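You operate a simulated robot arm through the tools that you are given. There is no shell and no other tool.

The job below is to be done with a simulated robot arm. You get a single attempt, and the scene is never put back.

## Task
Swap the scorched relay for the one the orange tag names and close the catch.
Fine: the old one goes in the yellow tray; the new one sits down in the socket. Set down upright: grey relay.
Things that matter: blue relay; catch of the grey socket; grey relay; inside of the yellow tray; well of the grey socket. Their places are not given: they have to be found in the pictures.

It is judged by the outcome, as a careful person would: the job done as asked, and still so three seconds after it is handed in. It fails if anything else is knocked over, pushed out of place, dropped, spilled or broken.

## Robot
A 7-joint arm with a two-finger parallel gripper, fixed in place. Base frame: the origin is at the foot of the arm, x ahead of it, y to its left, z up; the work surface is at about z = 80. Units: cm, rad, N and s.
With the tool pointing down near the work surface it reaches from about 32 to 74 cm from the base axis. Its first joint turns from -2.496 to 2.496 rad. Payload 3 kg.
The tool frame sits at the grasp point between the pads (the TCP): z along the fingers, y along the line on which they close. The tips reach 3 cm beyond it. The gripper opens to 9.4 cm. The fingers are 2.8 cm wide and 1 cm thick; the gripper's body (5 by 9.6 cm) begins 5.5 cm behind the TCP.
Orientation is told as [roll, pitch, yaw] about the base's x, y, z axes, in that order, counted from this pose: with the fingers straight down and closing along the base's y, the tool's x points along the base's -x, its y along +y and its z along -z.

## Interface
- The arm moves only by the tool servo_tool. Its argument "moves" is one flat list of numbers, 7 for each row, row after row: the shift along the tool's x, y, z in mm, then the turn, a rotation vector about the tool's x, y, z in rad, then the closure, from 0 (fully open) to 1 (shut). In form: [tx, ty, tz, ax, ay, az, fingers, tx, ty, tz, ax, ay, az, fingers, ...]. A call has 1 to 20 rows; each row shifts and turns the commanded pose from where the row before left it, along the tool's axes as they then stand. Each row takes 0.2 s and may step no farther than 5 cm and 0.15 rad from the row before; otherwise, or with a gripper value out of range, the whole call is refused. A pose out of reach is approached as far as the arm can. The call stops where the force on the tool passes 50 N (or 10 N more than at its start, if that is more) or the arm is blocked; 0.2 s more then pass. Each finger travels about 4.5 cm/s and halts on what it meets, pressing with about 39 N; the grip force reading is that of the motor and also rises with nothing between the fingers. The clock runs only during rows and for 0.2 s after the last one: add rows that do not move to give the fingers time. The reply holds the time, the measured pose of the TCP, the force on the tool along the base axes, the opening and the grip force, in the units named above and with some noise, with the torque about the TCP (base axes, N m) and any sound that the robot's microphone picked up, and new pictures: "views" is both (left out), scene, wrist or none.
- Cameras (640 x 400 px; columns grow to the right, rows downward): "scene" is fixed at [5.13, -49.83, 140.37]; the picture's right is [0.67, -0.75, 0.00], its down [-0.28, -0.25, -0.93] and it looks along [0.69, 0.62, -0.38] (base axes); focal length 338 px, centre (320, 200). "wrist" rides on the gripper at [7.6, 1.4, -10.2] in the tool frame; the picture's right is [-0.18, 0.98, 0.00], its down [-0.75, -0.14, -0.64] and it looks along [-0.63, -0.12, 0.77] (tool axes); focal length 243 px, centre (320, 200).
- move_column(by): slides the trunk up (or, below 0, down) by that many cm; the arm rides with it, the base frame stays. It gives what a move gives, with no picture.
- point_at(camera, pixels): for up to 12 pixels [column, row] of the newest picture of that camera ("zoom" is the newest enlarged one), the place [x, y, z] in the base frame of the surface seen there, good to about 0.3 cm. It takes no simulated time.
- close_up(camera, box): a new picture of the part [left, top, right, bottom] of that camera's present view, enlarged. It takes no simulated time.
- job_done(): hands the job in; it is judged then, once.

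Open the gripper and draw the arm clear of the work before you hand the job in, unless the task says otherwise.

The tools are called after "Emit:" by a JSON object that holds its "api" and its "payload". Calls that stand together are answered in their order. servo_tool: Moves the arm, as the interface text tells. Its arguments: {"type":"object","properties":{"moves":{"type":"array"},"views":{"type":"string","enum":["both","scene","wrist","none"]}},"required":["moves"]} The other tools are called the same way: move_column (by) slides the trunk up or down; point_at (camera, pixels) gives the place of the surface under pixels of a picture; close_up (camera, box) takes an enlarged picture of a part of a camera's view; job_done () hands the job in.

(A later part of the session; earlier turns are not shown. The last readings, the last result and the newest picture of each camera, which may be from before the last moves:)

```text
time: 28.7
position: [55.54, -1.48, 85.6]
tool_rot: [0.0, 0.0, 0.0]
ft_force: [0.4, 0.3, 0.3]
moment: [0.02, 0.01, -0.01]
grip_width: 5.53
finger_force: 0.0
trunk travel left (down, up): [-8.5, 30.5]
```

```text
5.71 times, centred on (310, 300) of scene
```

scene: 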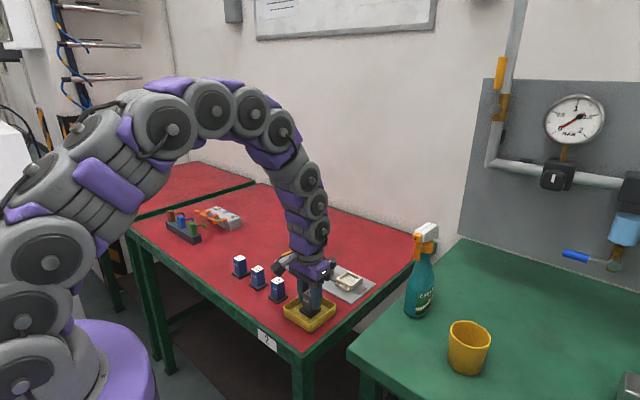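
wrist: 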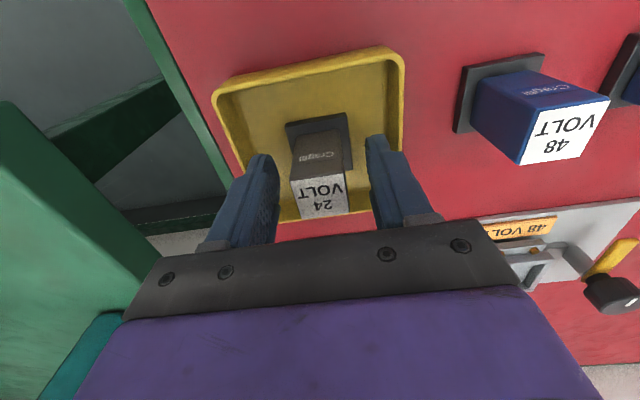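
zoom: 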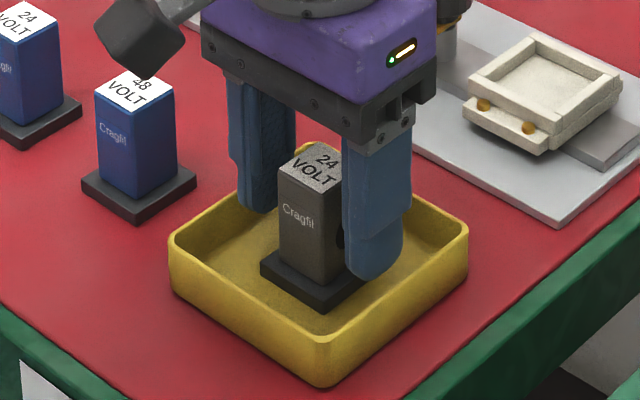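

The grey relay stands upright in the tray, free of the fingers. I rise 12 cm and move over to the 48 V relay near (54.5, 9.6).

Emit:
{"api": "servo_tool", "payload": {"moves": [0, 0, -15, 0, 0, 0, 0.415, 0, 0, -25, 0, 0, 0, 0.415, 0, 0, -40, 0, 0, 0, 0.415, 0, 0, -40, 0, 0, 0, 0.415, 3, 37, 0, 0, 0, 0, 0.415, 4, 37, 0, 0, 0, 0, 0.415, 3, 36, 0, 0, 0, 0, 0.415, 0, 0, 0, 0, 0, 0, 0.415, 0, 0, 0, 0, 0, 0, 0.415], "views": "both"}}

Emit:
{"api": "close_up", "payload": {"camera": "wrist", "box": [256, 50, 384, 130]}}

```text
time: 30.7
position: [54.44, 9.57, 97.88]
tool_rot: [0.0, 0.001, -0.001]
ft_force: [0.2, 0.1, 0.4]
moment: [0.01, -0.03, -0.02]
grip_width: 5.53
finger_force: 0.1
trunk travel left (down, up): [-8.5, 30.5]
```

scene: 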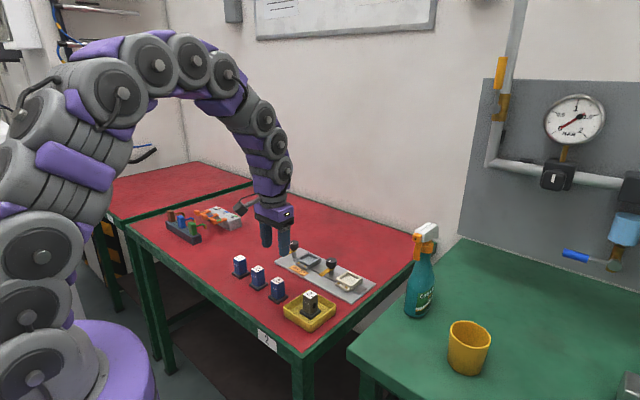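
wrist: 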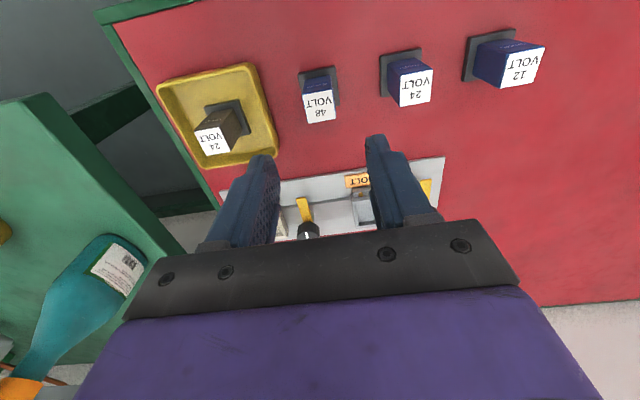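

```text
5.00 times, centred on (320, 90) of wrist
```

zoom: 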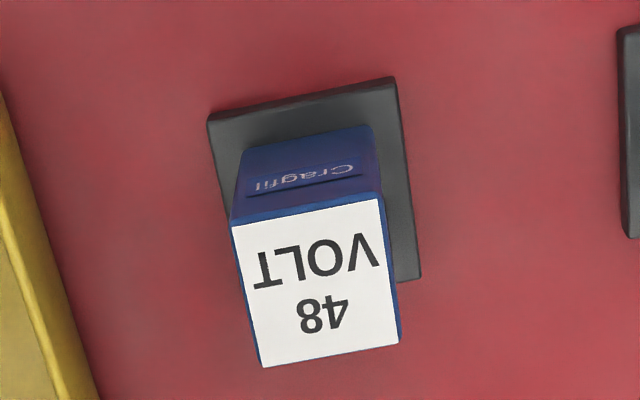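

The 48 V relay's top centres at about (319.7,106.6) in the wrist view, nearly exactly under the tool. I confirm by measuring its corners.

Emit:
{"api": "point_at", "payload": {"camera": "zoom", "pixels": [[236, 229], [378, 201], [393, 338], [265, 362], [316, 284], [215, 125], [390, 90], [414, 272], [225, 115], [450, 200]]}}

Emit:
{"api": "close_up", "payload": {"camera": "scene", "box": [270, 230, 380, 335]}}

```text
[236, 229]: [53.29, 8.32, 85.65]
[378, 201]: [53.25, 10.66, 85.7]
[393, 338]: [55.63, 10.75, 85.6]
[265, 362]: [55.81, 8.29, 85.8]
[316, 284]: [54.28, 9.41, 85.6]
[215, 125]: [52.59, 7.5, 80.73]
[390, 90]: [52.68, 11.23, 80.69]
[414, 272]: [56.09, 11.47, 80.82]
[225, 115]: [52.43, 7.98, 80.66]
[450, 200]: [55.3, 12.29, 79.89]
```

```text
3.81 times, centred on (325, 282) of scene
```

zoom: 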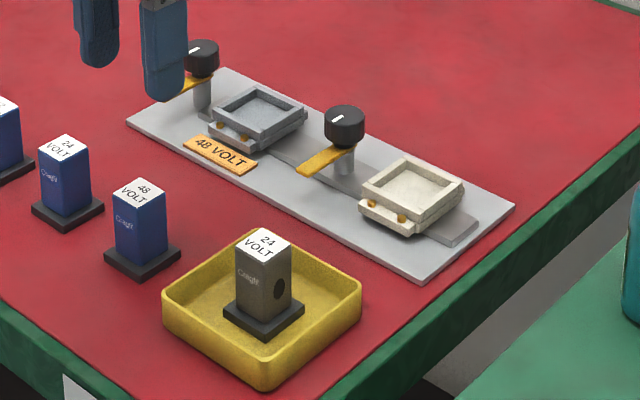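

The relay's centre is (54.5, 9.5), top 85.7. I descend straight to z≈85.25 with tips at ≈82.2 beside its body, above the flange (80.7).

Emit:
{"api": "servo_tool", "payload": {"moves": [0, 0, 35, 0, 0, 0, 0.415, 0, 0, 35, 0, 0, 0, 0.415, 0, 0, 25, 0, 0, 0, 0.415, 0, 0, 20, 0, 0, 0, 0.415, 0, 0, 11, 0, 0, 0, 0.415, 0, 0, 0, 0, 0, 0, 0.415], "views": "wrist"}}

Emit:
{"api": "close_up", "payload": {"camera": "wrist", "box": [256, 110, 384, 220]}}

```text
time: 32.1
position: [54.6, 9.69, 85.12]
tool_rot: [0.0, 0.0, -0.001]
ft_force: [0.0, 0.0, 0.3]
moment: [0.01, 0.0, 0.0]
grip_width: 5.49
finger_force: 0.0
trunk travel left (down, up): [-8.5, 30.5]
```

wrist: 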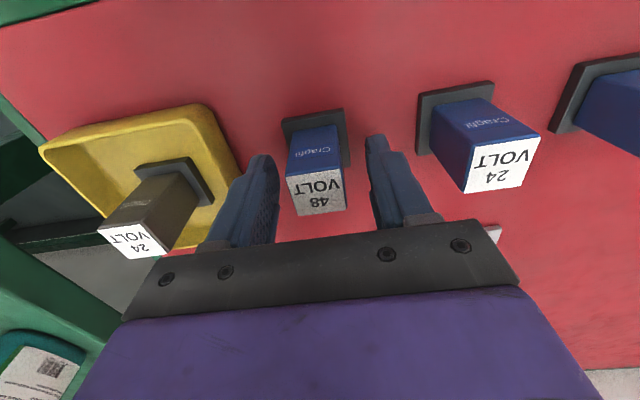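

```text
3.64 times, centred on (320, 165) of wrist
```

zoom: 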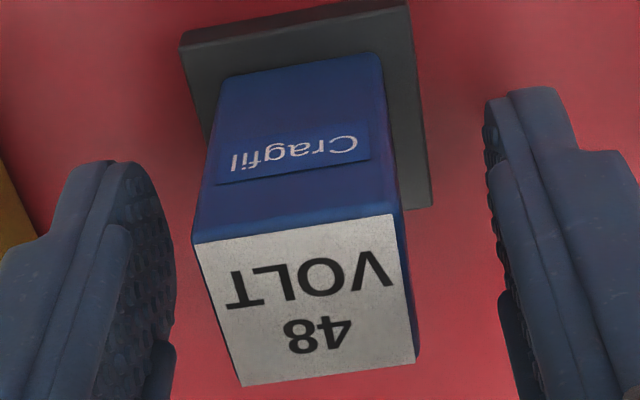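

Compared with the grey relay when held (front edge (208,255)-(402,226) in this same zoom), the blue one sits about 11 px left and 11 px up, i.e. ~1.5 mm in -y and ~2 mm in -x. I shift the tool accordingly so it will be held at the same place, and check.

Emit:
{"api": "servo_tool", "payload": {"moves": [2, -1.5, 0, 0, 0, 0, 0.415, 0, 0, 0, 0, 0, 0, 0.415], "views": "wrist"}}

Emit:
{"api": "close_up", "payload": {"camera": "wrist", "box": [256, 110, 384, 220]}}

```text
time: 32.7
position: [54.52, 9.47, 85.07]
tool_rot: [0.0, -0.001, -0.001]
ft_force: [1.0, -0.2, -0.6]
moment: [-0.02, 0.01, 0.0]
grip_width: 5.49
finger_force: 0.1
trunk travel left (down, up): [-8.5, 30.5]
```

wrist: 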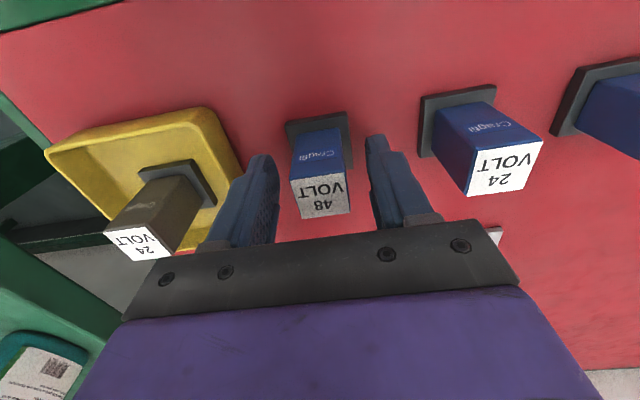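

```text
3.64 times, centred on (320, 165) of wrist
```

zoom: 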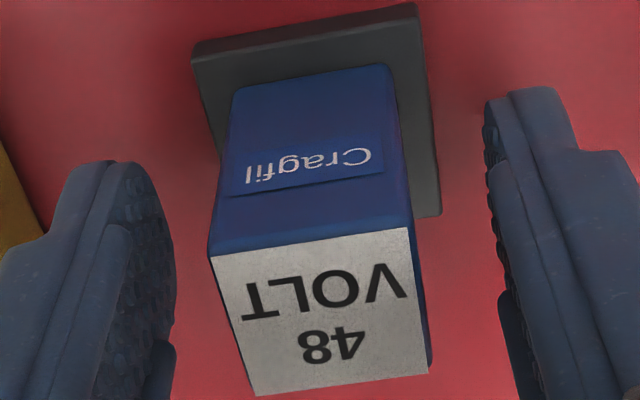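

It now matches the grey relay's held position to within a few pixels. I close on the body.

Emit:
{"api": "servo_tool", "payload": {"moves": [0, 0, 0, 0, 0, 0, 0.6, 0, 0, 0, 0, 0, 0, 0.8, 0, 0, 0, 0, 0, 0, 1, 0, 0, 0, 0, 0, 0, 1, 0, 0, 0, 0, 0, 0, 1], "views": "wrist"}}

Emit:
{"api": "close_up", "payload": {"camera": "wrist", "box": [256, 110, 384, 220]}}

```text
time: 33.9
position: [54.42, 9.48, 85.14]
tool_rot: [-0.001, -0.001, 0.001]
ft_force: [0.0, 0.7, 1.1]
moment: [0.0, 0.0, 0.01]
grip_width: 3.18
finger_force: 39.0
trunk travel left (down, up): [-8.5, 30.5]
```

wrist: 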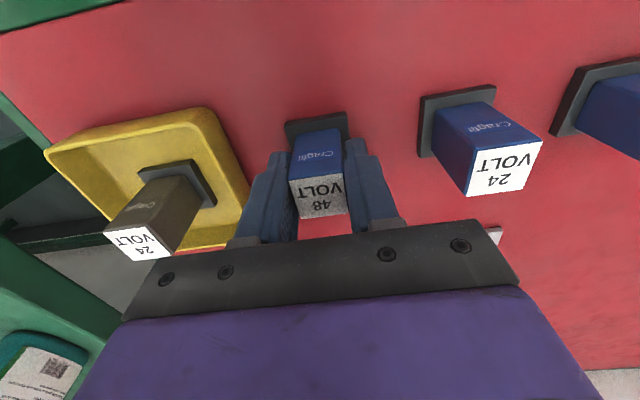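

```text
3.64 times, centred on (320, 165) of wrist
```

zoom: 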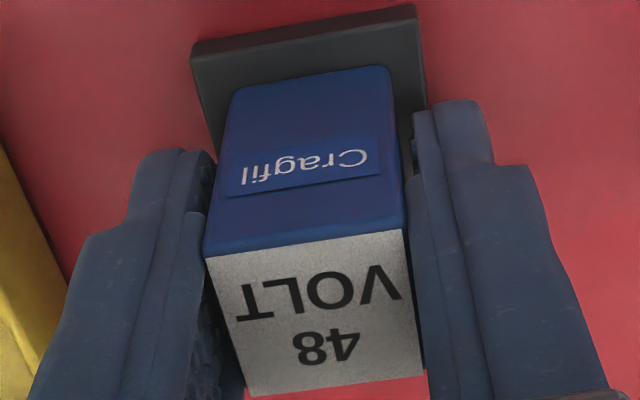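

The blue relay is held (3.18 cm, 39 N), lying within about a pixel of where the grey one sat in the gripper. Summing my commands, the grey relay's seated tool pose is +16.9 cm in x and +4.55 cm in y from here; I lift 14 cm and go there.

Emit:
{"api": "servo_tool", "payload": {"moves": [0, 0, -10, 0, 0, 0, 1, 0, 0, -30, 0, 0, 0, 1, 0, 0, -40, 0, 0, 0, 1, 0, 0, -40, 0, 0, 0, 1, 0, 0, -20, 0, 0, 0, 1, -24, 6.5, 0, 0, 0, 0, 1, -35, 9.5, 0, 0, 0, 0, 1, -35, 9.5, 0, 0, 0, 0, 1, -35, 9.5, 0, 0, 0, 0, 1, -25, 6.5, 0, 0, 0, 0, 1, -15, 4, 0, 0, 0, 0, 1, 0, 0, 0, 0, 0, 0, 1, 0, 0, 0, 0, 0, 0, 1], "views": "both"}}

```text
time: 36.7
position: [71.17, 13.94, 98.96]
tool_rot: [-0.002, 0.001, -0.002]
ft_force: [0.6, -1.2, -0.7]
moment: [0.01, 0.04, 0.01]
grip_width: 3.17
finger_force: 38.4
trunk travel left (down, up): [-8.5, 30.5]
```

scene: 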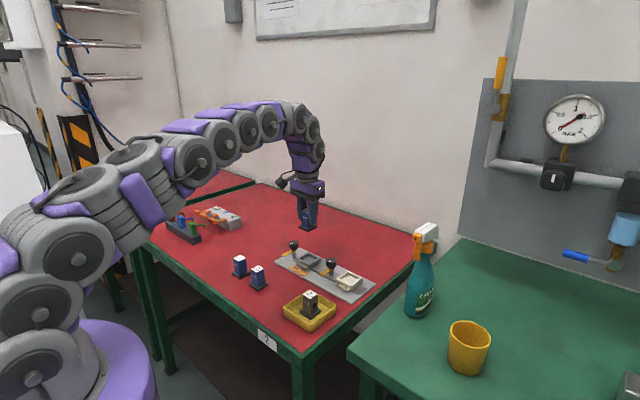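
wrist: 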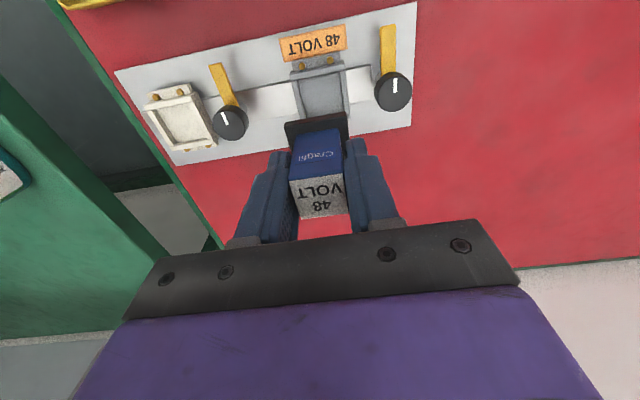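

The relay is above the empty socket. I lower 9.5 cm so that its base hovers about 1 cm above the socket walls, then check alignment.

Emit:
{"api": "servo_tool", "payload": {"moves": [0, 0, 30, 0, 0, 0, 1, 0, 0, 30, 0, 0, 0, 1, 0, 0, 20, 0, 0, 0, 1, 0, 0, 10, 0, 0, 0, 1, 0, 0, 5, 0, 0, 0, 1, 0, 0, 0, 0, 0, 0, 1], "views": "both"}}

Emit:
{"api": "close_up", "payload": {"camera": "wrist", "box": [240, 80, 400, 180]}}

Emit:
{"api": "close_up", "payload": {"camera": "scene", "box": [280, 220, 345, 270]}}

```text
time: 38.1
position: [71.1, 13.98, 89.52]
tool_rot: [0.0, 0.0, -0.001]
ft_force: [0.6, -1.0, -0.3]
moment: [0.01, 0.03, 0.03]
grip_width: 3.16
finger_force: 39.2
trunk travel left (down, up): [-8.5, 30.5]
```

scene: 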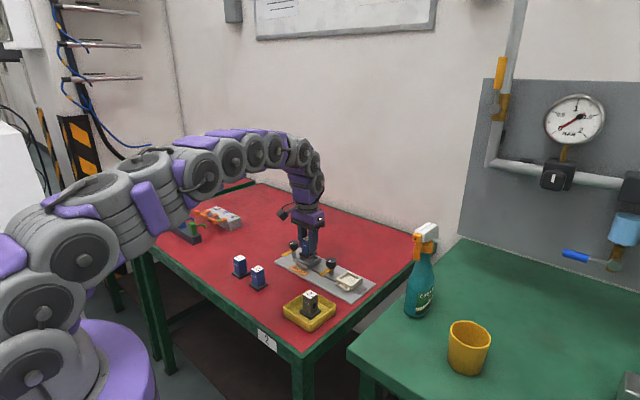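
wrist: 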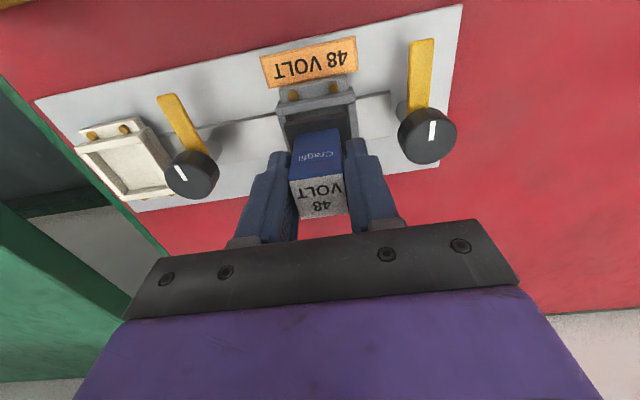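

```text
4.00 times, centred on (320, 130) of wrist
```

zoom: 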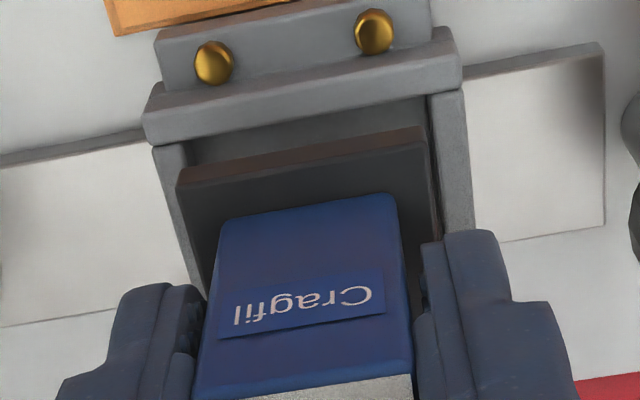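

```text
8.00 times, centred on (312, 245) of scene
```

zoom: 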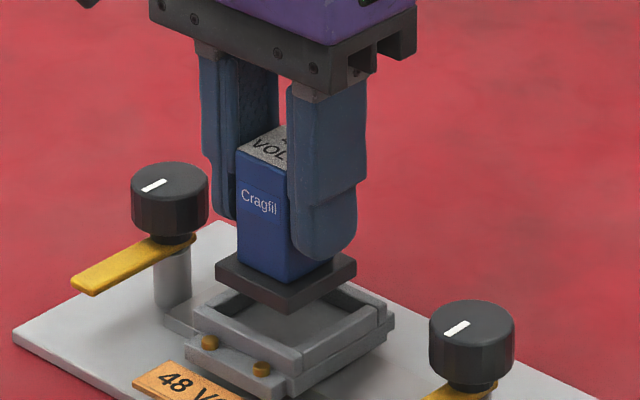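

The relay's base hovers over the socket. To judge the alignment I measure the flange's near side and the socket's walls in the zoom of the wrist view.

Emit:
{"api": "close_up", "payload": {"camera": "wrist", "box": [264, 80, 376, 150]}}

Emit:
{"api": "servo_tool", "payload": {"moves": [0, 0, 0, 0, 0, 0, 1], "views": "none"}}

Emit:
{"api": "servo_tool", "payload": {"moves": [0, 0, 0, 0, 0, 0, 1], "views": "none"}}

Emit:
{"api": "servo_tool", "payload": {"moves": [0, 0, 0, 0, 0, 0, 1], "views": "wrist"}}

```text
5.71 times, centred on (320, 115) of wrist
```

zoom: 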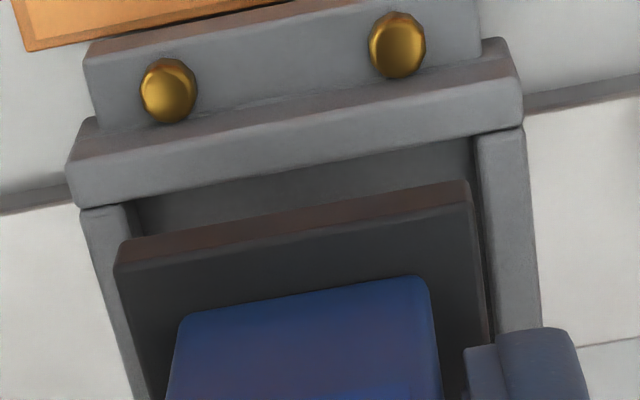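

```text
time: 38.5
position: [71.15, 13.88, 89.4]
tool_rot: [0.001, 0.0, 0.001]
ft_force: [-0.8, -0.6, -0.9]
moment: [-0.01, -0.03, 0.03]
grip_width: 3.18
finger_force: 38.8
trunk travel left (down, up): [-8.5, 30.5]
```

```text
time: 38.9
position: [71.22, 14.04, 89.58]
tool_rot: [0.001, -0.001, 0.0]
ft_force: [0.1, -0.2, -0.3]
moment: [0.01, 0.02, 0.02]
grip_width: 3.2
finger_force: 38.2
trunk travel left (down, up): [-8.5, 30.5]
```

```text
time: 39.3
position: [71.17, 13.92, 89.54]
tool_rot: [0.002, 0.0, 0.001]
ft_force: [0.7, -0.6, -0.8]
moment: [-0.03, -0.01, 0.0]
grip_width: 3.15
finger_force: 38.8
trunk travel left (down, up): [-8.5, 30.5]
```

wrist: 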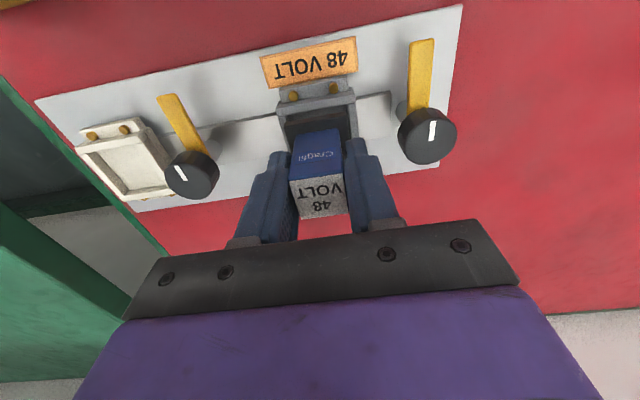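

By projecting the pixels, the flange spans y -1.99…+2.01 about the tool and the well -2.03…+2.22, while the flange's near face lies right over the near wall's inner edge. I shift +1.6 mm in x and +0.9 mm in y, lower 9 mm to just over the walls, and check again.

Emit:
{"api": "servo_tool", "payload": {"moves": [-1.6, 0.9, 0, 0, 0, 0, 1, 0, 0, 5, 0, 0, 0, 1, 0, 0, 4, 0, 0, 0, 1, 0, 0, 0, 0, 0, 0, 1], "views": "wrist"}}

Emit:
{"api": "close_up", "payload": {"camera": "wrist", "box": [264, 80, 376, 150]}}

Emit:
{"api": "close_up", "payload": {"camera": "scene", "box": [290, 235, 338, 270]}}

```text
time: 40.3
position: [71.42, 14.16, 88.55]
tool_rot: [0.0, -0.001, 0.001]
ft_force: [0.1, -0.8, -1.5]
moment: [0.0, -0.01, 0.05]
grip_width: 3.17
finger_force: 38.9
trunk travel left (down, up): [-8.5, 30.5]
```

wrist: 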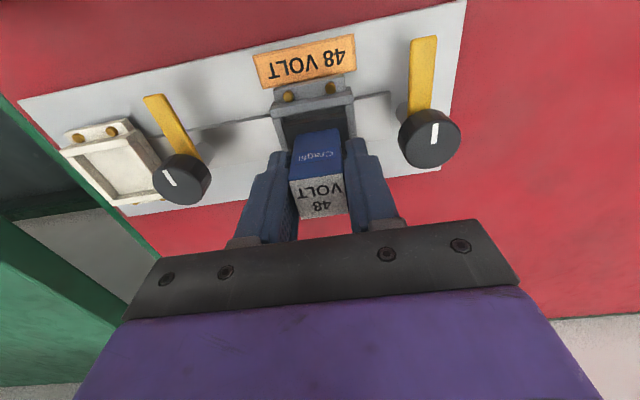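

```text
5.71 times, centred on (320, 115) of wrist
```

zoom: 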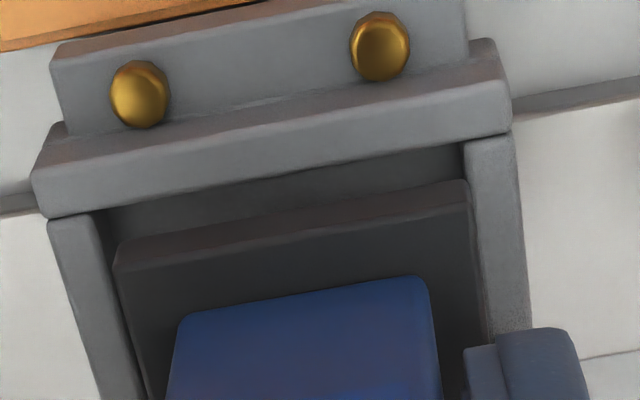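

```text
11.43 times, centred on (314, 252) of scene
```

zoom: 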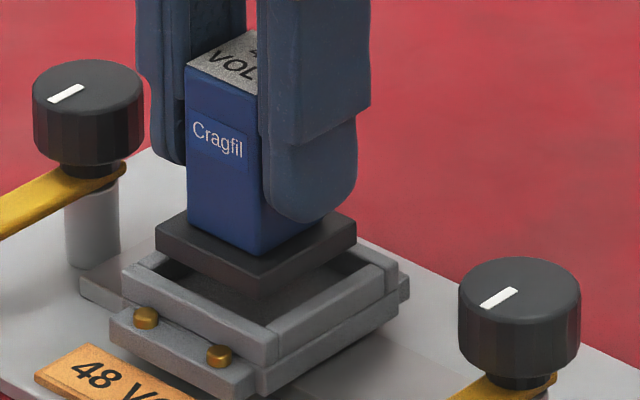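

Re-projecting: the well now spans y -2.24…+2.05 with the flange at ±2.0, and the near gap in x is ~0.25 cm, so the tool moved about 1 mm too far each way. I correct by -1 mm in x and y and check again.

Emit:
{"api": "servo_tool", "payload": {"moves": [1, -1, 0, 0, 0, 0, 1, 0, 0, 0, 0, 0, 0, 1, 0, 0, 0, 0, 0, 0, 1], "views": "wrist"}}

Emit:
{"api": "close_up", "payload": {"camera": "wrist", "box": [264, 80, 376, 150]}}

```text
time: 41.1
position: [71.28, 14.11, 88.56]
tool_rot: [-0.001, 0.0, 0.001]
ft_force: [0.4, -0.3, -0.4]
moment: [0.0, -0.01, 0.0]
grip_width: 3.18
finger_force: 39.2
trunk travel left (down, up): [-8.5, 30.5]
```

wrist: 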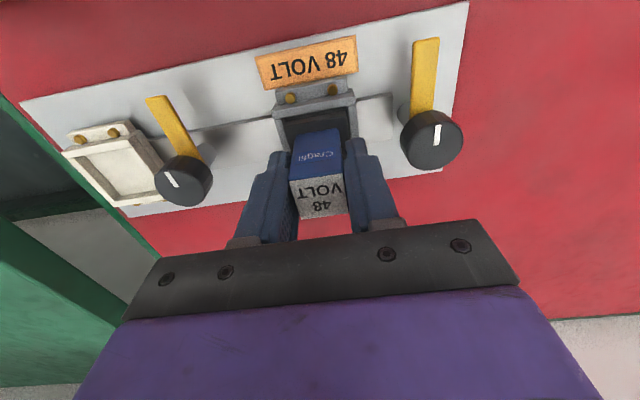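

```text
5.71 times, centred on (320, 115) of wrist
```

zoom: 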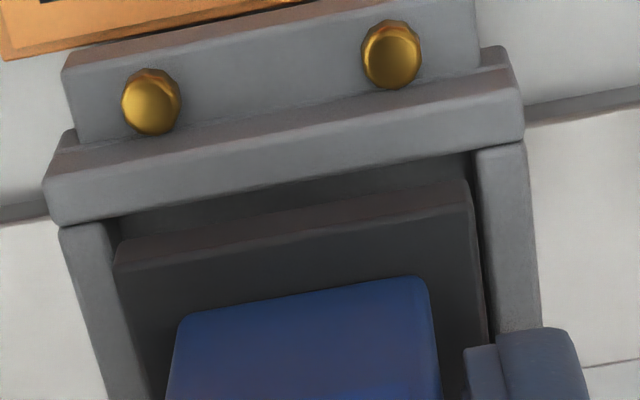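

Now the flange (±2.0) is centred in the well (-2.15…+2.17), and in x within about 0.3 mm. I lower 8 mm in small steps and watch the force.

Emit:
{"api": "servo_tool", "payload": {"moves": [0, 0, 2, 0, 0, 0, 1, 0, 0, 2, 0, 0, 0, 1, 0, 0, 2, 0, 0, 0, 1, 0, 0, 1.5, 0, 0, 0, 1, 0, 0, 0, 0, 0, 0, 1], "views": "wrist"}}

Emit:
{"api": "close_up", "payload": {"camera": "wrist", "box": [264, 80, 376, 150]}}

Emit:
{"api": "close_up", "payload": {"camera": "scene", "box": [290, 235, 338, 270]}}

```text
time: 42.3
position: [71.28, 13.99, 87.82]
tool_rot: [0.0, 0.0, 0.001]
ft_force: [-0.1, 0.4, -0.4]
moment: [0.03, -0.02, -0.03]
grip_width: 3.17
finger_force: 39.4
trunk travel left (down, up): [-8.5, 30.5]
```

wrist: 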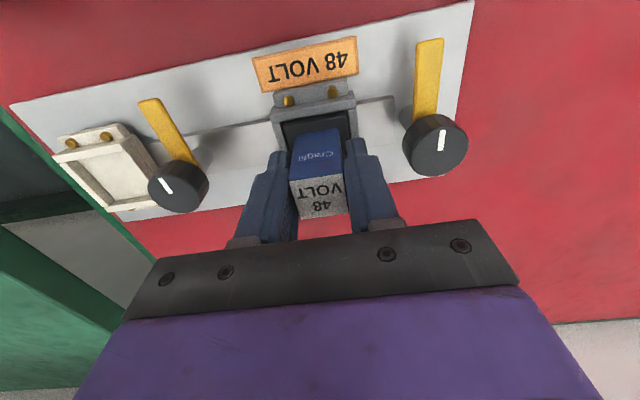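

```text
5.71 times, centred on (320, 115) of wrist
```

zoom: 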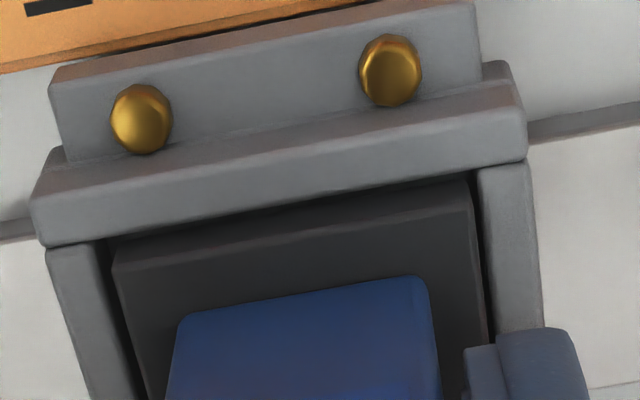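

```text
11.43 times, centred on (314, 252) of scene
```

zoom: 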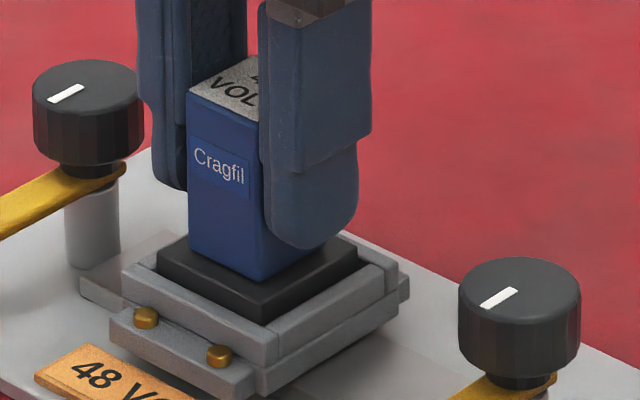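

The flange is entering the well with no contact force (z≈87.8). I go on down in 1 mm steps toward the seat at about z=87.2.

Emit:
{"api": "servo_tool", "payload": {"moves": [0, 0, 1.5, 0, 0, 0, 1, 0, 0, 1.5, 0, 0, 0, 1, 0, 0, 1, 0, 0, 0, 1, 0, 0, 0, 0, 0, 0, 1], "views": "none"}}

```text
time: 43.3
position: [71.44, 14.02, 87.43]
tool_rot: [0.0, 0.0, 0.0]
ft_force: [-0.1, -0.7, -0.9]
moment: [0.02, 0.01, 0.02]
grip_width: 3.21
finger_force: 38.8
trunk travel left (down, up): [-8.5, 30.5]
```

Still free at z≈87.4. I continue in 1 mm steps until the seat pushes back.

Emit:
{"api": "servo_tool", "payload": {"moves": [0, 0, 1, 0, 0, 0, 1, 0, 0, 1, 0, 0, 0, 1, 0, 0, 0, 0, 0, 0, 1], "views": "none"}}

```text
time: 44.1
position: [71.38, 13.99, 87.24]
tool_rot: [-0.001, 0.0, 0.001]
ft_force: [-0.1, -0.5, 0.9]
moment: [-0.02, -0.03, -0.03]
grip_width: 3.17
finger_force: 38.7
trunk travel left (down, up): [-8.5, 30.5]
```

Emit:
{"api": "servo_tool", "payload": {"moves": [0, 0, 1, 0, 0, 0, 1, 0, 0, 0, 0, 0, 0, 1], "views": "wrist"}}

Emit:
{"api": "close_up", "payload": {"camera": "scene", "box": [290, 235, 338, 270]}}

```text
time: 44.7
position: [71.37, 14.08, 87.29]
tool_rot: [0.0, -0.003, 0.0]
ft_force: [0.6, 0.6, 8.3]
moment: [0.01, 0.04, -0.02]
grip_width: 3.19
finger_force: 38.6
trunk travel left (down, up): [-8.5, 30.5]
```

wrist: 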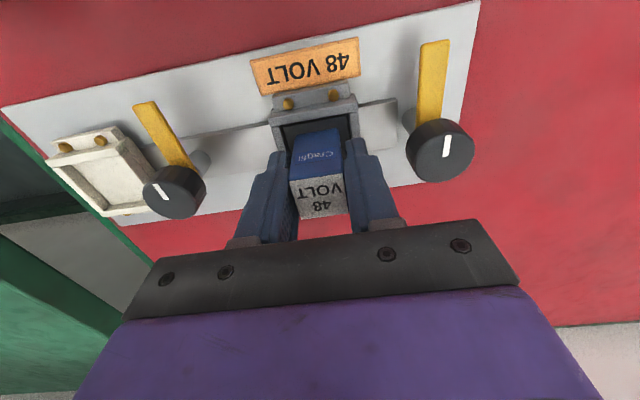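

```text
11.43 times, centred on (314, 252) of scene
```

zoom: 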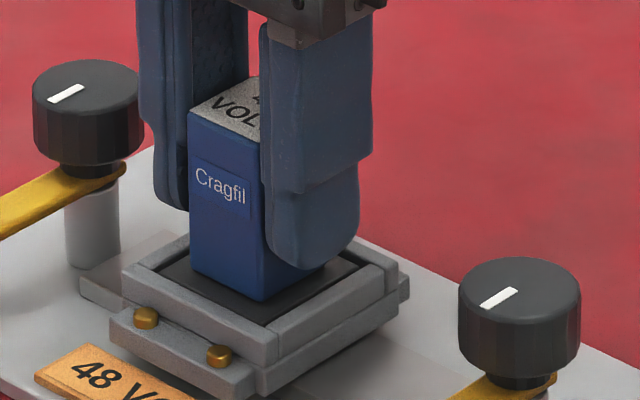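

The seat pushes back with 8 N at z≈87.27 and the flange lies level with the socket walls. I press 1 mm more to make sure it is fully down.

Emit:
{"api": "servo_tool", "payload": {"moves": [0, 0, 1, 0, 0, 0, 1, 0, 0, 0, 0, 0, 0, 1], "views": "none"}}

```text
time: 45.3
position: [71.42, 13.9, 87.26]
tool_rot: [0.0, -0.002, 0.002]
ft_force: [5.9, 2.0, 19.9]
moment: [0.01, -0.01, 0.01]
grip_width: 3.18
finger_force: 38.9
trunk travel left (down, up): [-8.5, 30.5]
```

It is firmly seated (20 N, no further travel). I ease off 1.8 mm, open to about 5.5 cm and check.

Emit:
{"api": "servo_tool", "payload": {"moves": [0, 0, -1.8, 0, 0, 0, 1, 0, 0, 0, 0, 0, 0, 0.8, 0, 0, 0, 0, 0, 0, 0.6, 0, 0, 0, 0, 0, 0, 0.415, 0, 0, 0, 0, 0, 0, 0.415, 0, 0, 0, 0, 0, 0, 0.415], "views": "wrist"}}

Emit:
{"api": "close_up", "payload": {"camera": "scene", "box": [290, 235, 338, 270]}}

```text
time: 46.7
position: [71.31, 14.0, 87.19]
tool_rot: [0.0, 0.001, -0.001]
ft_force: [0.0, 0.1, -0.1]
moment: [0.01, 0.01, 0.01]
grip_width: 5.49
finger_force: 0.1
trunk travel left (down, up): [-8.5, 30.5]
```

wrist: 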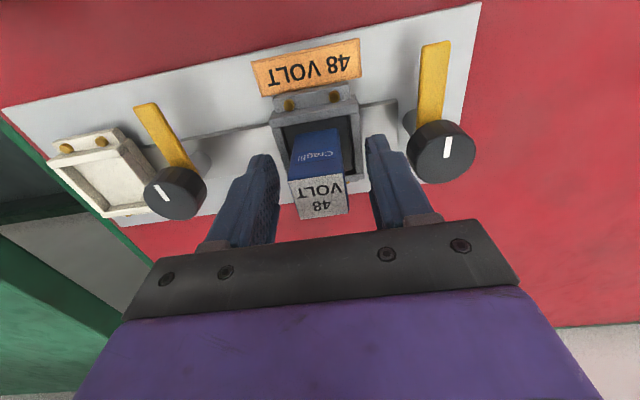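

```text
11.43 times, centred on (314, 252) of scene
```

zoom: 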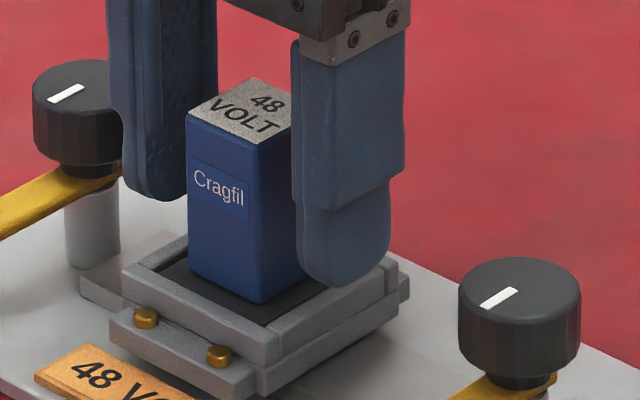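

The relay stands seated in the socket, free of the fingers. I rise 11 cm, move over the knob at (71.4,20.6) and turn to yaw -0.78 for gripping it.

Emit:
{"api": "servo_tool", "payload": {"moves": [0, 0, -15, 0, 0, 0, 0.415, 0, 0, -30, 0, 0, 0, 0.415, 0, 0, -35, 0, 0, 0, 0.415, 0, 0, -30, 0, 0, 0, 0.415, 0, 33, 0, 0, 0, 0, 0.415, 0, 33, 0, 0, 0, 0, 0.415, 0, 0, 0, 0, 0, 0.13, 0.415, 0, 0, 0, 0, 0, 0.13, 0.415, 0, 0, 0, 0, 0, 0.13, 0.415, 0, 0, 0, 0, 0, 0.13, 0.415, 0, 0, 0, 0, 0, 0.13, 0.415, 0, 0, 0, 0, 0, 0.13, 0.415, 0, 0, 0, 0, 0, 0, 0.415, 0, 0, 0, 0, 0, 0, 0.415], "views": "both"}}

Emit:
{"api": "close_up", "payload": {"camera": "wrist", "box": [240, 60, 368, 140]}}

Emit:
{"api": "close_up", "payload": {"camera": "scene", "box": [275, 225, 345, 275]}}

```text
time: 49.7
position: [71.36, 20.68, 98.22]
tool_rot: [0.0, -0.001, -0.783]
ft_force: [0.2, 0.2, 0.4]
moment: [0.02, -0.02, 0.0]
grip_width: 5.52
finger_force: 0.0
trunk travel left (down, up): [-8.5, 30.5]
```

scene: 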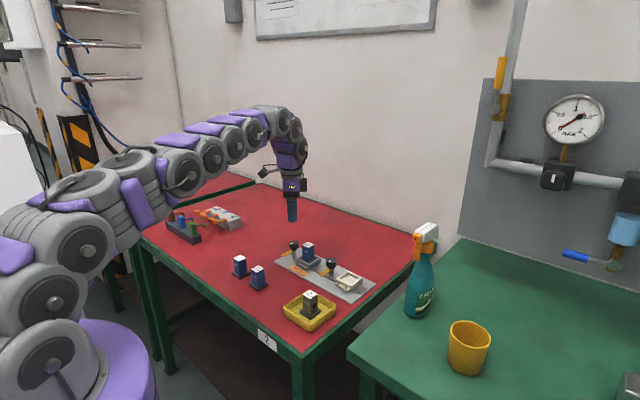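
wrist: 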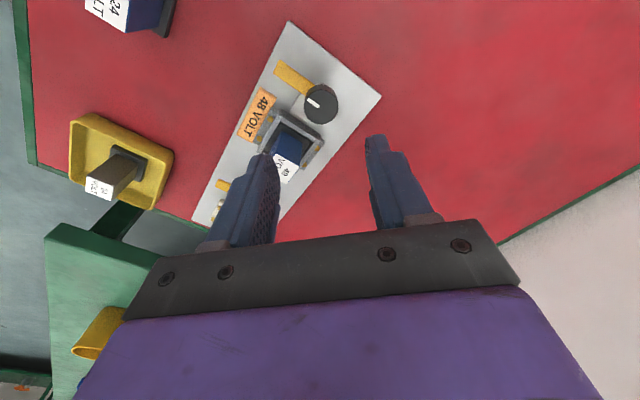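

```text
5.00 times, centred on (304, 100) of wrist
```

zoom: 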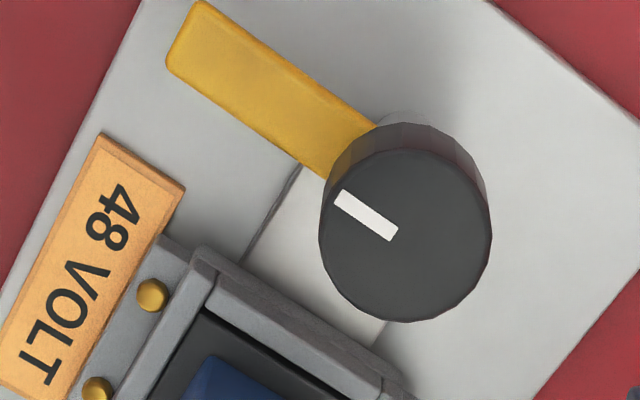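

```text
8.00 times, centred on (310, 250) of scene
```

zoom: 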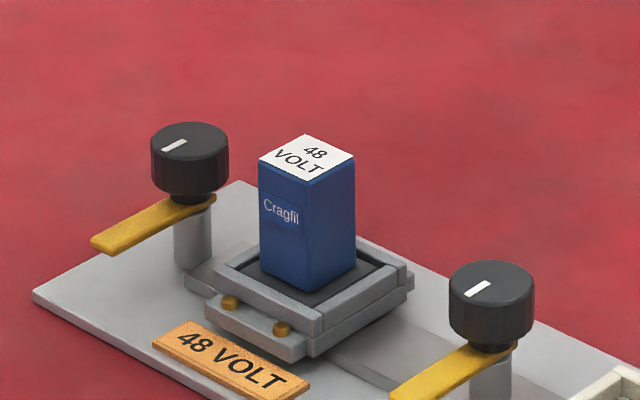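

The 48 V relay sits squarely in the grey socket. The knob's top centres at (321,107) versus (320,108) expected, so I descend straight 10.6 cm to grip height.

Emit:
{"api": "servo_tool", "payload": {"moves": [0, 0, 30, 0, 0, 0, 0.415, 0, 0, 30, 0, 0, 0, 0.415, 0, 0, 20, 0, 0, 0, 0.415, 0, 0, 15, 0, 0, 0, 0.415, 0, 0, 11, 0, 0, 0, 0.415, 0, 0, 0, 0, 0, 0, 0.415], "views": "wrist"}}

Emit:
{"api": "close_up", "payload": {"camera": "wrist", "box": [240, 110, 400, 210]}}

```text
time: 51.1
position: [71.26, 20.65, 87.58]
tool_rot: [0.001, 0.0, -0.781]
ft_force: [-0.2, -0.6, 1.0]
moment: [-0.02, 0.01, -0.01]
grip_width: 5.51
finger_force: 0.1
trunk travel left (down, up): [-8.5, 30.5]
```

wrist: 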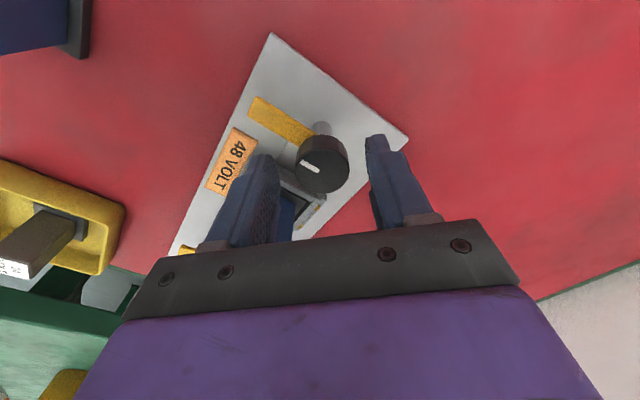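

```text
4.00 times, centred on (320, 160) of wrist
```

zoom: 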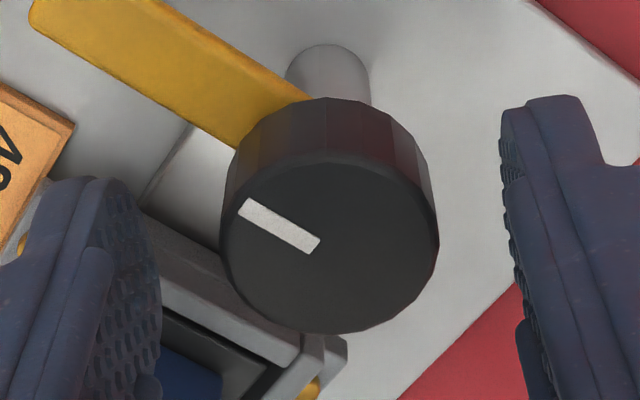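

The knob is at (322,171) versus (320,174): about 1.7 mm off along the closing line and 2 mm across it. I correct and then close.

Emit:
{"api": "servo_tool", "payload": {"moves": [1.8, 1.6, 0, 0, 0, 0, 0.415, 0, 0, 0, 0, 0, 0, 0.415, 0, 0, 0, 0, 0, 0, 0.6, 0, 0, 0, 0, 0, 0, 1, 0, 0, 0, 0, 0, 0, 1, 0, 0, 0, 0, 0, 0, 1], "views": "wrist"}}

Emit:
{"api": "close_up", "payload": {"camera": "wrist", "box": [240, 110, 400, 210]}}

```text
time: 52.5
position: [71.54, 20.89, 87.55]
tool_rot: [0.0, 0.0, -0.78]
ft_force: [-2.2, -0.8, -0.7]
moment: [0.18, -0.26, 0.03]
grip_width: 3.15
finger_force: 45.2
trunk travel left (down, up): [-8.5, 30.5]
```

wrist: 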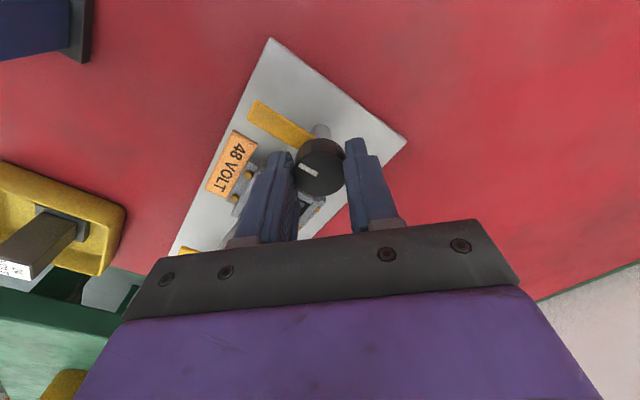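

```text
4.00 times, centred on (320, 160) of wrist
```

zoom: 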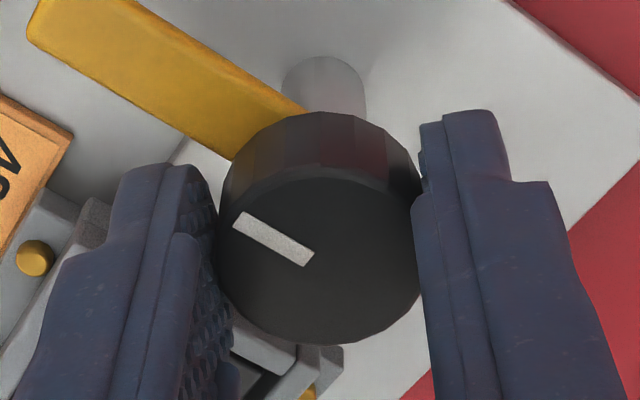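

The knob is gripped. I turn counter-clockwise from above (-az), first 1.1 rad, watching forces.

Emit:
{"api": "servo_tool", "payload": {"moves": [0, 0, 0, 0, 0, -0.1, 1, 0, 0, 0, 0, 0, -0.1, 1, 0, 0, 0, 0, 0, -0.1, 1, 0, 0, 0, 0, 0, -0.1, 1, 0, 0, 0, 0, 0, -0.1, 1, 0, 0, 0, 0, 0, -0.1, 1, 0, 0, 0, 0, 0, -0.1, 1, 0, 0, 0, 0, 0, -0.1, 1, 0, 0, 0, 0, 0, -0.1, 1, 0, 0, 0, 0, 0, -0.1, 1, 0, 0, 0, 0, 0, -0.1, 1], "views": "wrist"}}

```text
time: 54.9
position: [71.36, 20.65, 87.72]
tool_rot: [0.0, 0.001, 0.318]
ft_force: [-9.2, -11.5, 0.6]
moment: [-1.0, 0.68, -0.04]
grip_width: 3.15
finger_force: 45.5
trunk travel left (down, up): [-8.5, 30.5]
```

wrist: 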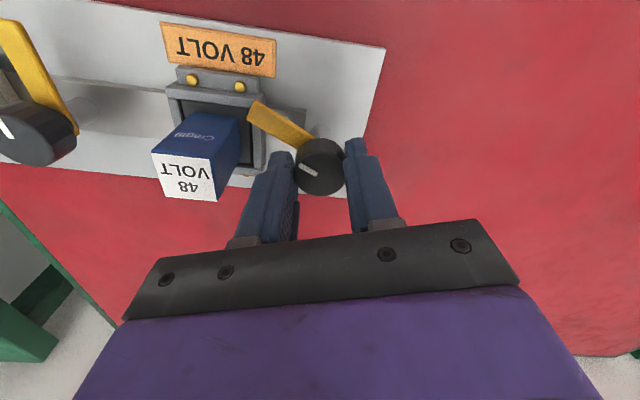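

The bar is swinging back over the socket edge, side load ~15 N is tolerable. I finish the remaining 0.46 rad.

Emit:
{"api": "servo_tool", "payload": {"moves": [0, 0, 0, 0, 0, -0.08, 1, 0, 0, 0, 0, 0, -0.08, 1, 0, 0, 0, 0, 0, -0.08, 1, 0, 0, 0, 0, 0, -0.08, 1, 0, 0, 0, 0, 0, -0.08, 1, 0, 0, 0, 0, 0, -0.06, 1, 0, 0, 0, 0, 0, 0, 1], "views": "wrist"}}

Emit:
{"api": "close_up", "payload": {"camera": "wrist", "box": [160, 20, 380, 200]}}

```text
time: 56.5
position: [71.32, 20.61, 87.62]
tool_rot: [0.0, -0.003, 0.782]
ft_force: [-6.1, -13.8, -1.8]
moment: [-0.94, -0.09, 0.01]
grip_width: 3.15
finger_force: 44.4
trunk travel left (down, up): [-8.5, 30.5]
```

wrist: 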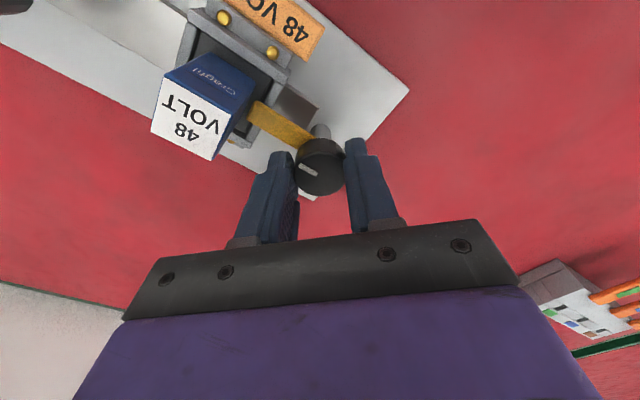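

```text
2.22 times, centred on (270, 110) of wrist
```

zoom: 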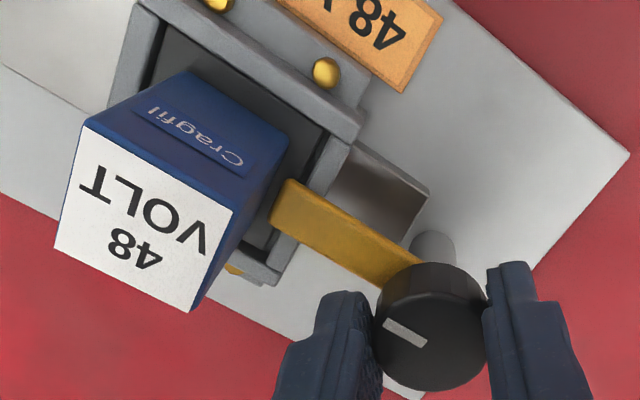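

The bar lies over the flange again as in the first picture (tip against the relay body side). I open and rise straight up, then verify.

Emit:
{"api": "servo_tool", "payload": {"moves": [0, 0, 0, 0, 0, 0, 0.8, 0, 0, 0, 0, 0, 0, 0.6, 0, 0, 0, 0, 0, 0, 0.415, 0, 0, 0, 0, 0, 0, 0.415, 0, 0, 0, 0, 0, 0, 0.415, 0, 0, -15, 0, 0, 0, 0.415, 0, 0, -30, 0, 0, 0, 0.415, 0, 0, -40, 0, 0, 0, 0.415, 0, 0, -40, 0, 0, 0, 0.415, 0, 0, 0, 0, 0, 0, 0.415], "views": "both"}}

Emit:
{"api": "close_up", "payload": {"camera": "scene", "box": [275, 230, 345, 275]}}

Emit:
{"api": "close_up", "payload": {"camera": "scene", "box": [220, 225, 390, 335]}}

```text
time: 58.7
position: [71.33, 20.73, 100.23]
tool_rot: [0.0, -0.001, 0.778]
ft_force: [0.9, 0.6, 0.2]
moment: [-0.01, -0.04, 0.0]
grip_width: 5.53
finger_force: 0.1
trunk travel left (down, up): [-8.5, 30.5]
```

scene: 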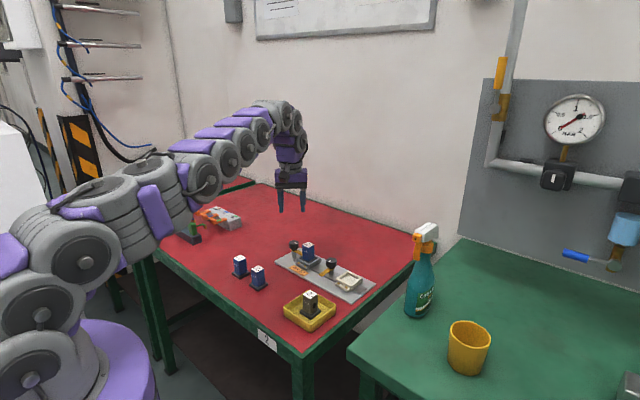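
wrist: 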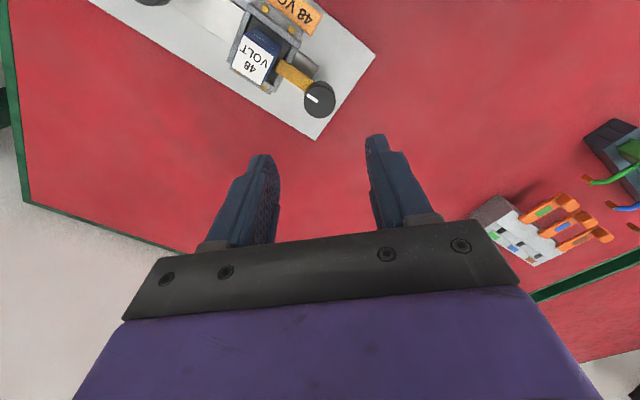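

```text
8.89 times, centred on (310, 252) of scene
```

zoom: 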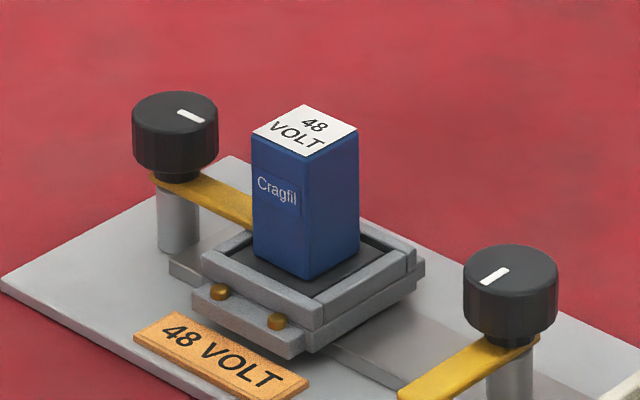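

```text
3.64 times, centred on (305, 280) of scene
```

zoom: 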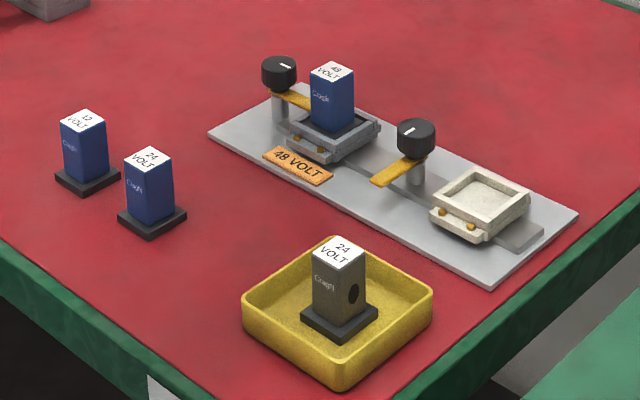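

Everything matches the initial look: catch bar over the flange, 48 V relay seated at the old height, grey relay upright in the tray. I turn back to yaw 0, draw the arm back and up with the gripper open, and take a final look.

Emit:
{"api": "servo_tool", "payload": {"moves": [0, 0, -20, 0, 0, -0.13, 0.415, 0, 0, -10, 0, 0, -0.13, 0.415, 0, 0, 0, 0, 0, -0.13, 0.415, 0, 0, 0, 0, 0, -0.13, 0.415, 0, 0, 0, 0, 0, -0.13, 0.3, 0, 0, 0, 0, 0, -0.13, 0.2, 35, -10, 0, 0, 0, 0, 0.1, 35, -10, 0, 0, 0, 0, 0, 35, -10, 0, 0, 0, 0, 0, 0, 0, 0, 0, 0, 0, 0, 0, 0, 0, 0, 0, 0, 0], "views": "both"}}

Emit:
{"api": "close_up", "payload": {"camera": "wrist", "box": [270, 130, 400, 230]}}

```text
time: 61.1
position: [74.35, 10.33, 103.12]
tool_rot: [0.0, 0.003, 1.56]
ft_force: [0.9, 0.5, -0.4]
moment: [-0.01, 0.02, -0.02]
grip_width: 9.41
finger_force: 0.0
trunk travel left (down, up): [-8.5, 30.5]
```

scene: 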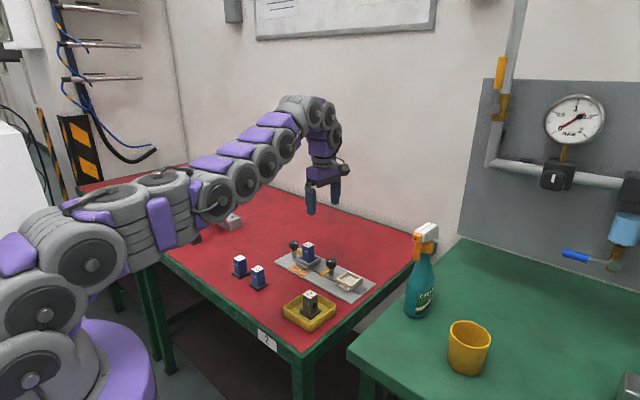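
wrist: 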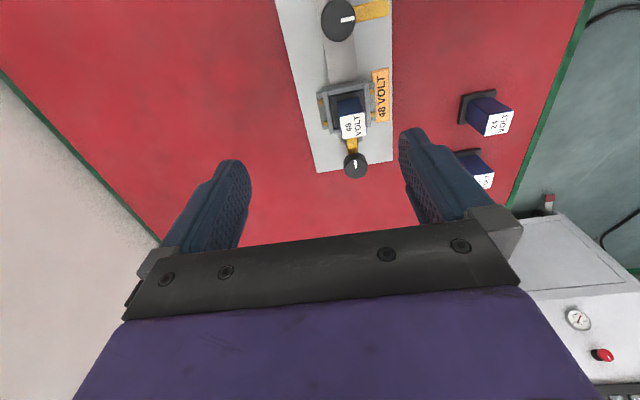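

```text
4.00 times, centred on (335, 180) of wrist
```

zoom: 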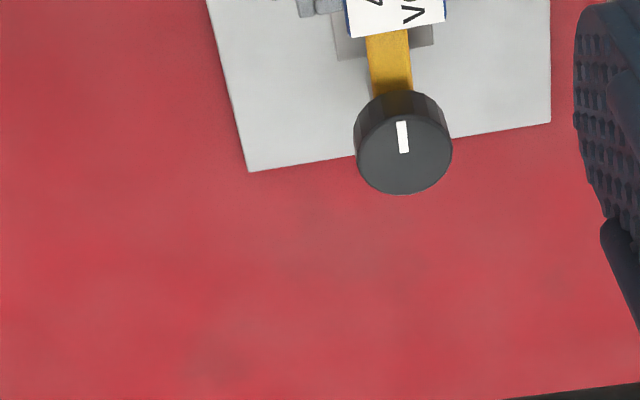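

I turned the wrong way (yaw is now 1.56), but high above everything and nothing was touched. I turn back by +az to yaw 0 in place.

Emit:
{"api": "servo_tool", "payload": {"moves": [0, 0, 0, 0, 0, 0.13, 0, 0, 0, 0, 0, 0, 0.13, 0, 0, 0, 0, 0, 0, 0.13, 0, 0, 0, 0, 0, 0, 0.13, 0, 0, 0, 0, 0, 0, 0.13, 0, 0, 0, 0, 0, 0, 0.13, 0, 0, 0, 0, 0, 0, 0.13, 0, 0, 0, 0, 0, 0, 0.13, 0, 0, 0, 0, 0, 0, 0.13, 0, 0, 0, 0, 0, 0, 0.13, 0, 0, 0, 0, 0, 0, 0.13, 0, 0, 0, 0, 0, 0, 0.13, 0, 0, 0, 0, 0, 0, 0, 0], "views": "none"}}

```text
time: 63.9
position: [73.78, 10.21, 103.12]
tool_rot: [0.0, 0.0, -0.002]
ft_force: [-0.6, -0.1, 0.2]
moment: [0.04, 0.01, 0.0]
grip_width: 9.37
finger_force: 0.0
out of reach, approached as far as the arm can: row 1
trunk travel left (down, up): [-8.5, 30.5]
```

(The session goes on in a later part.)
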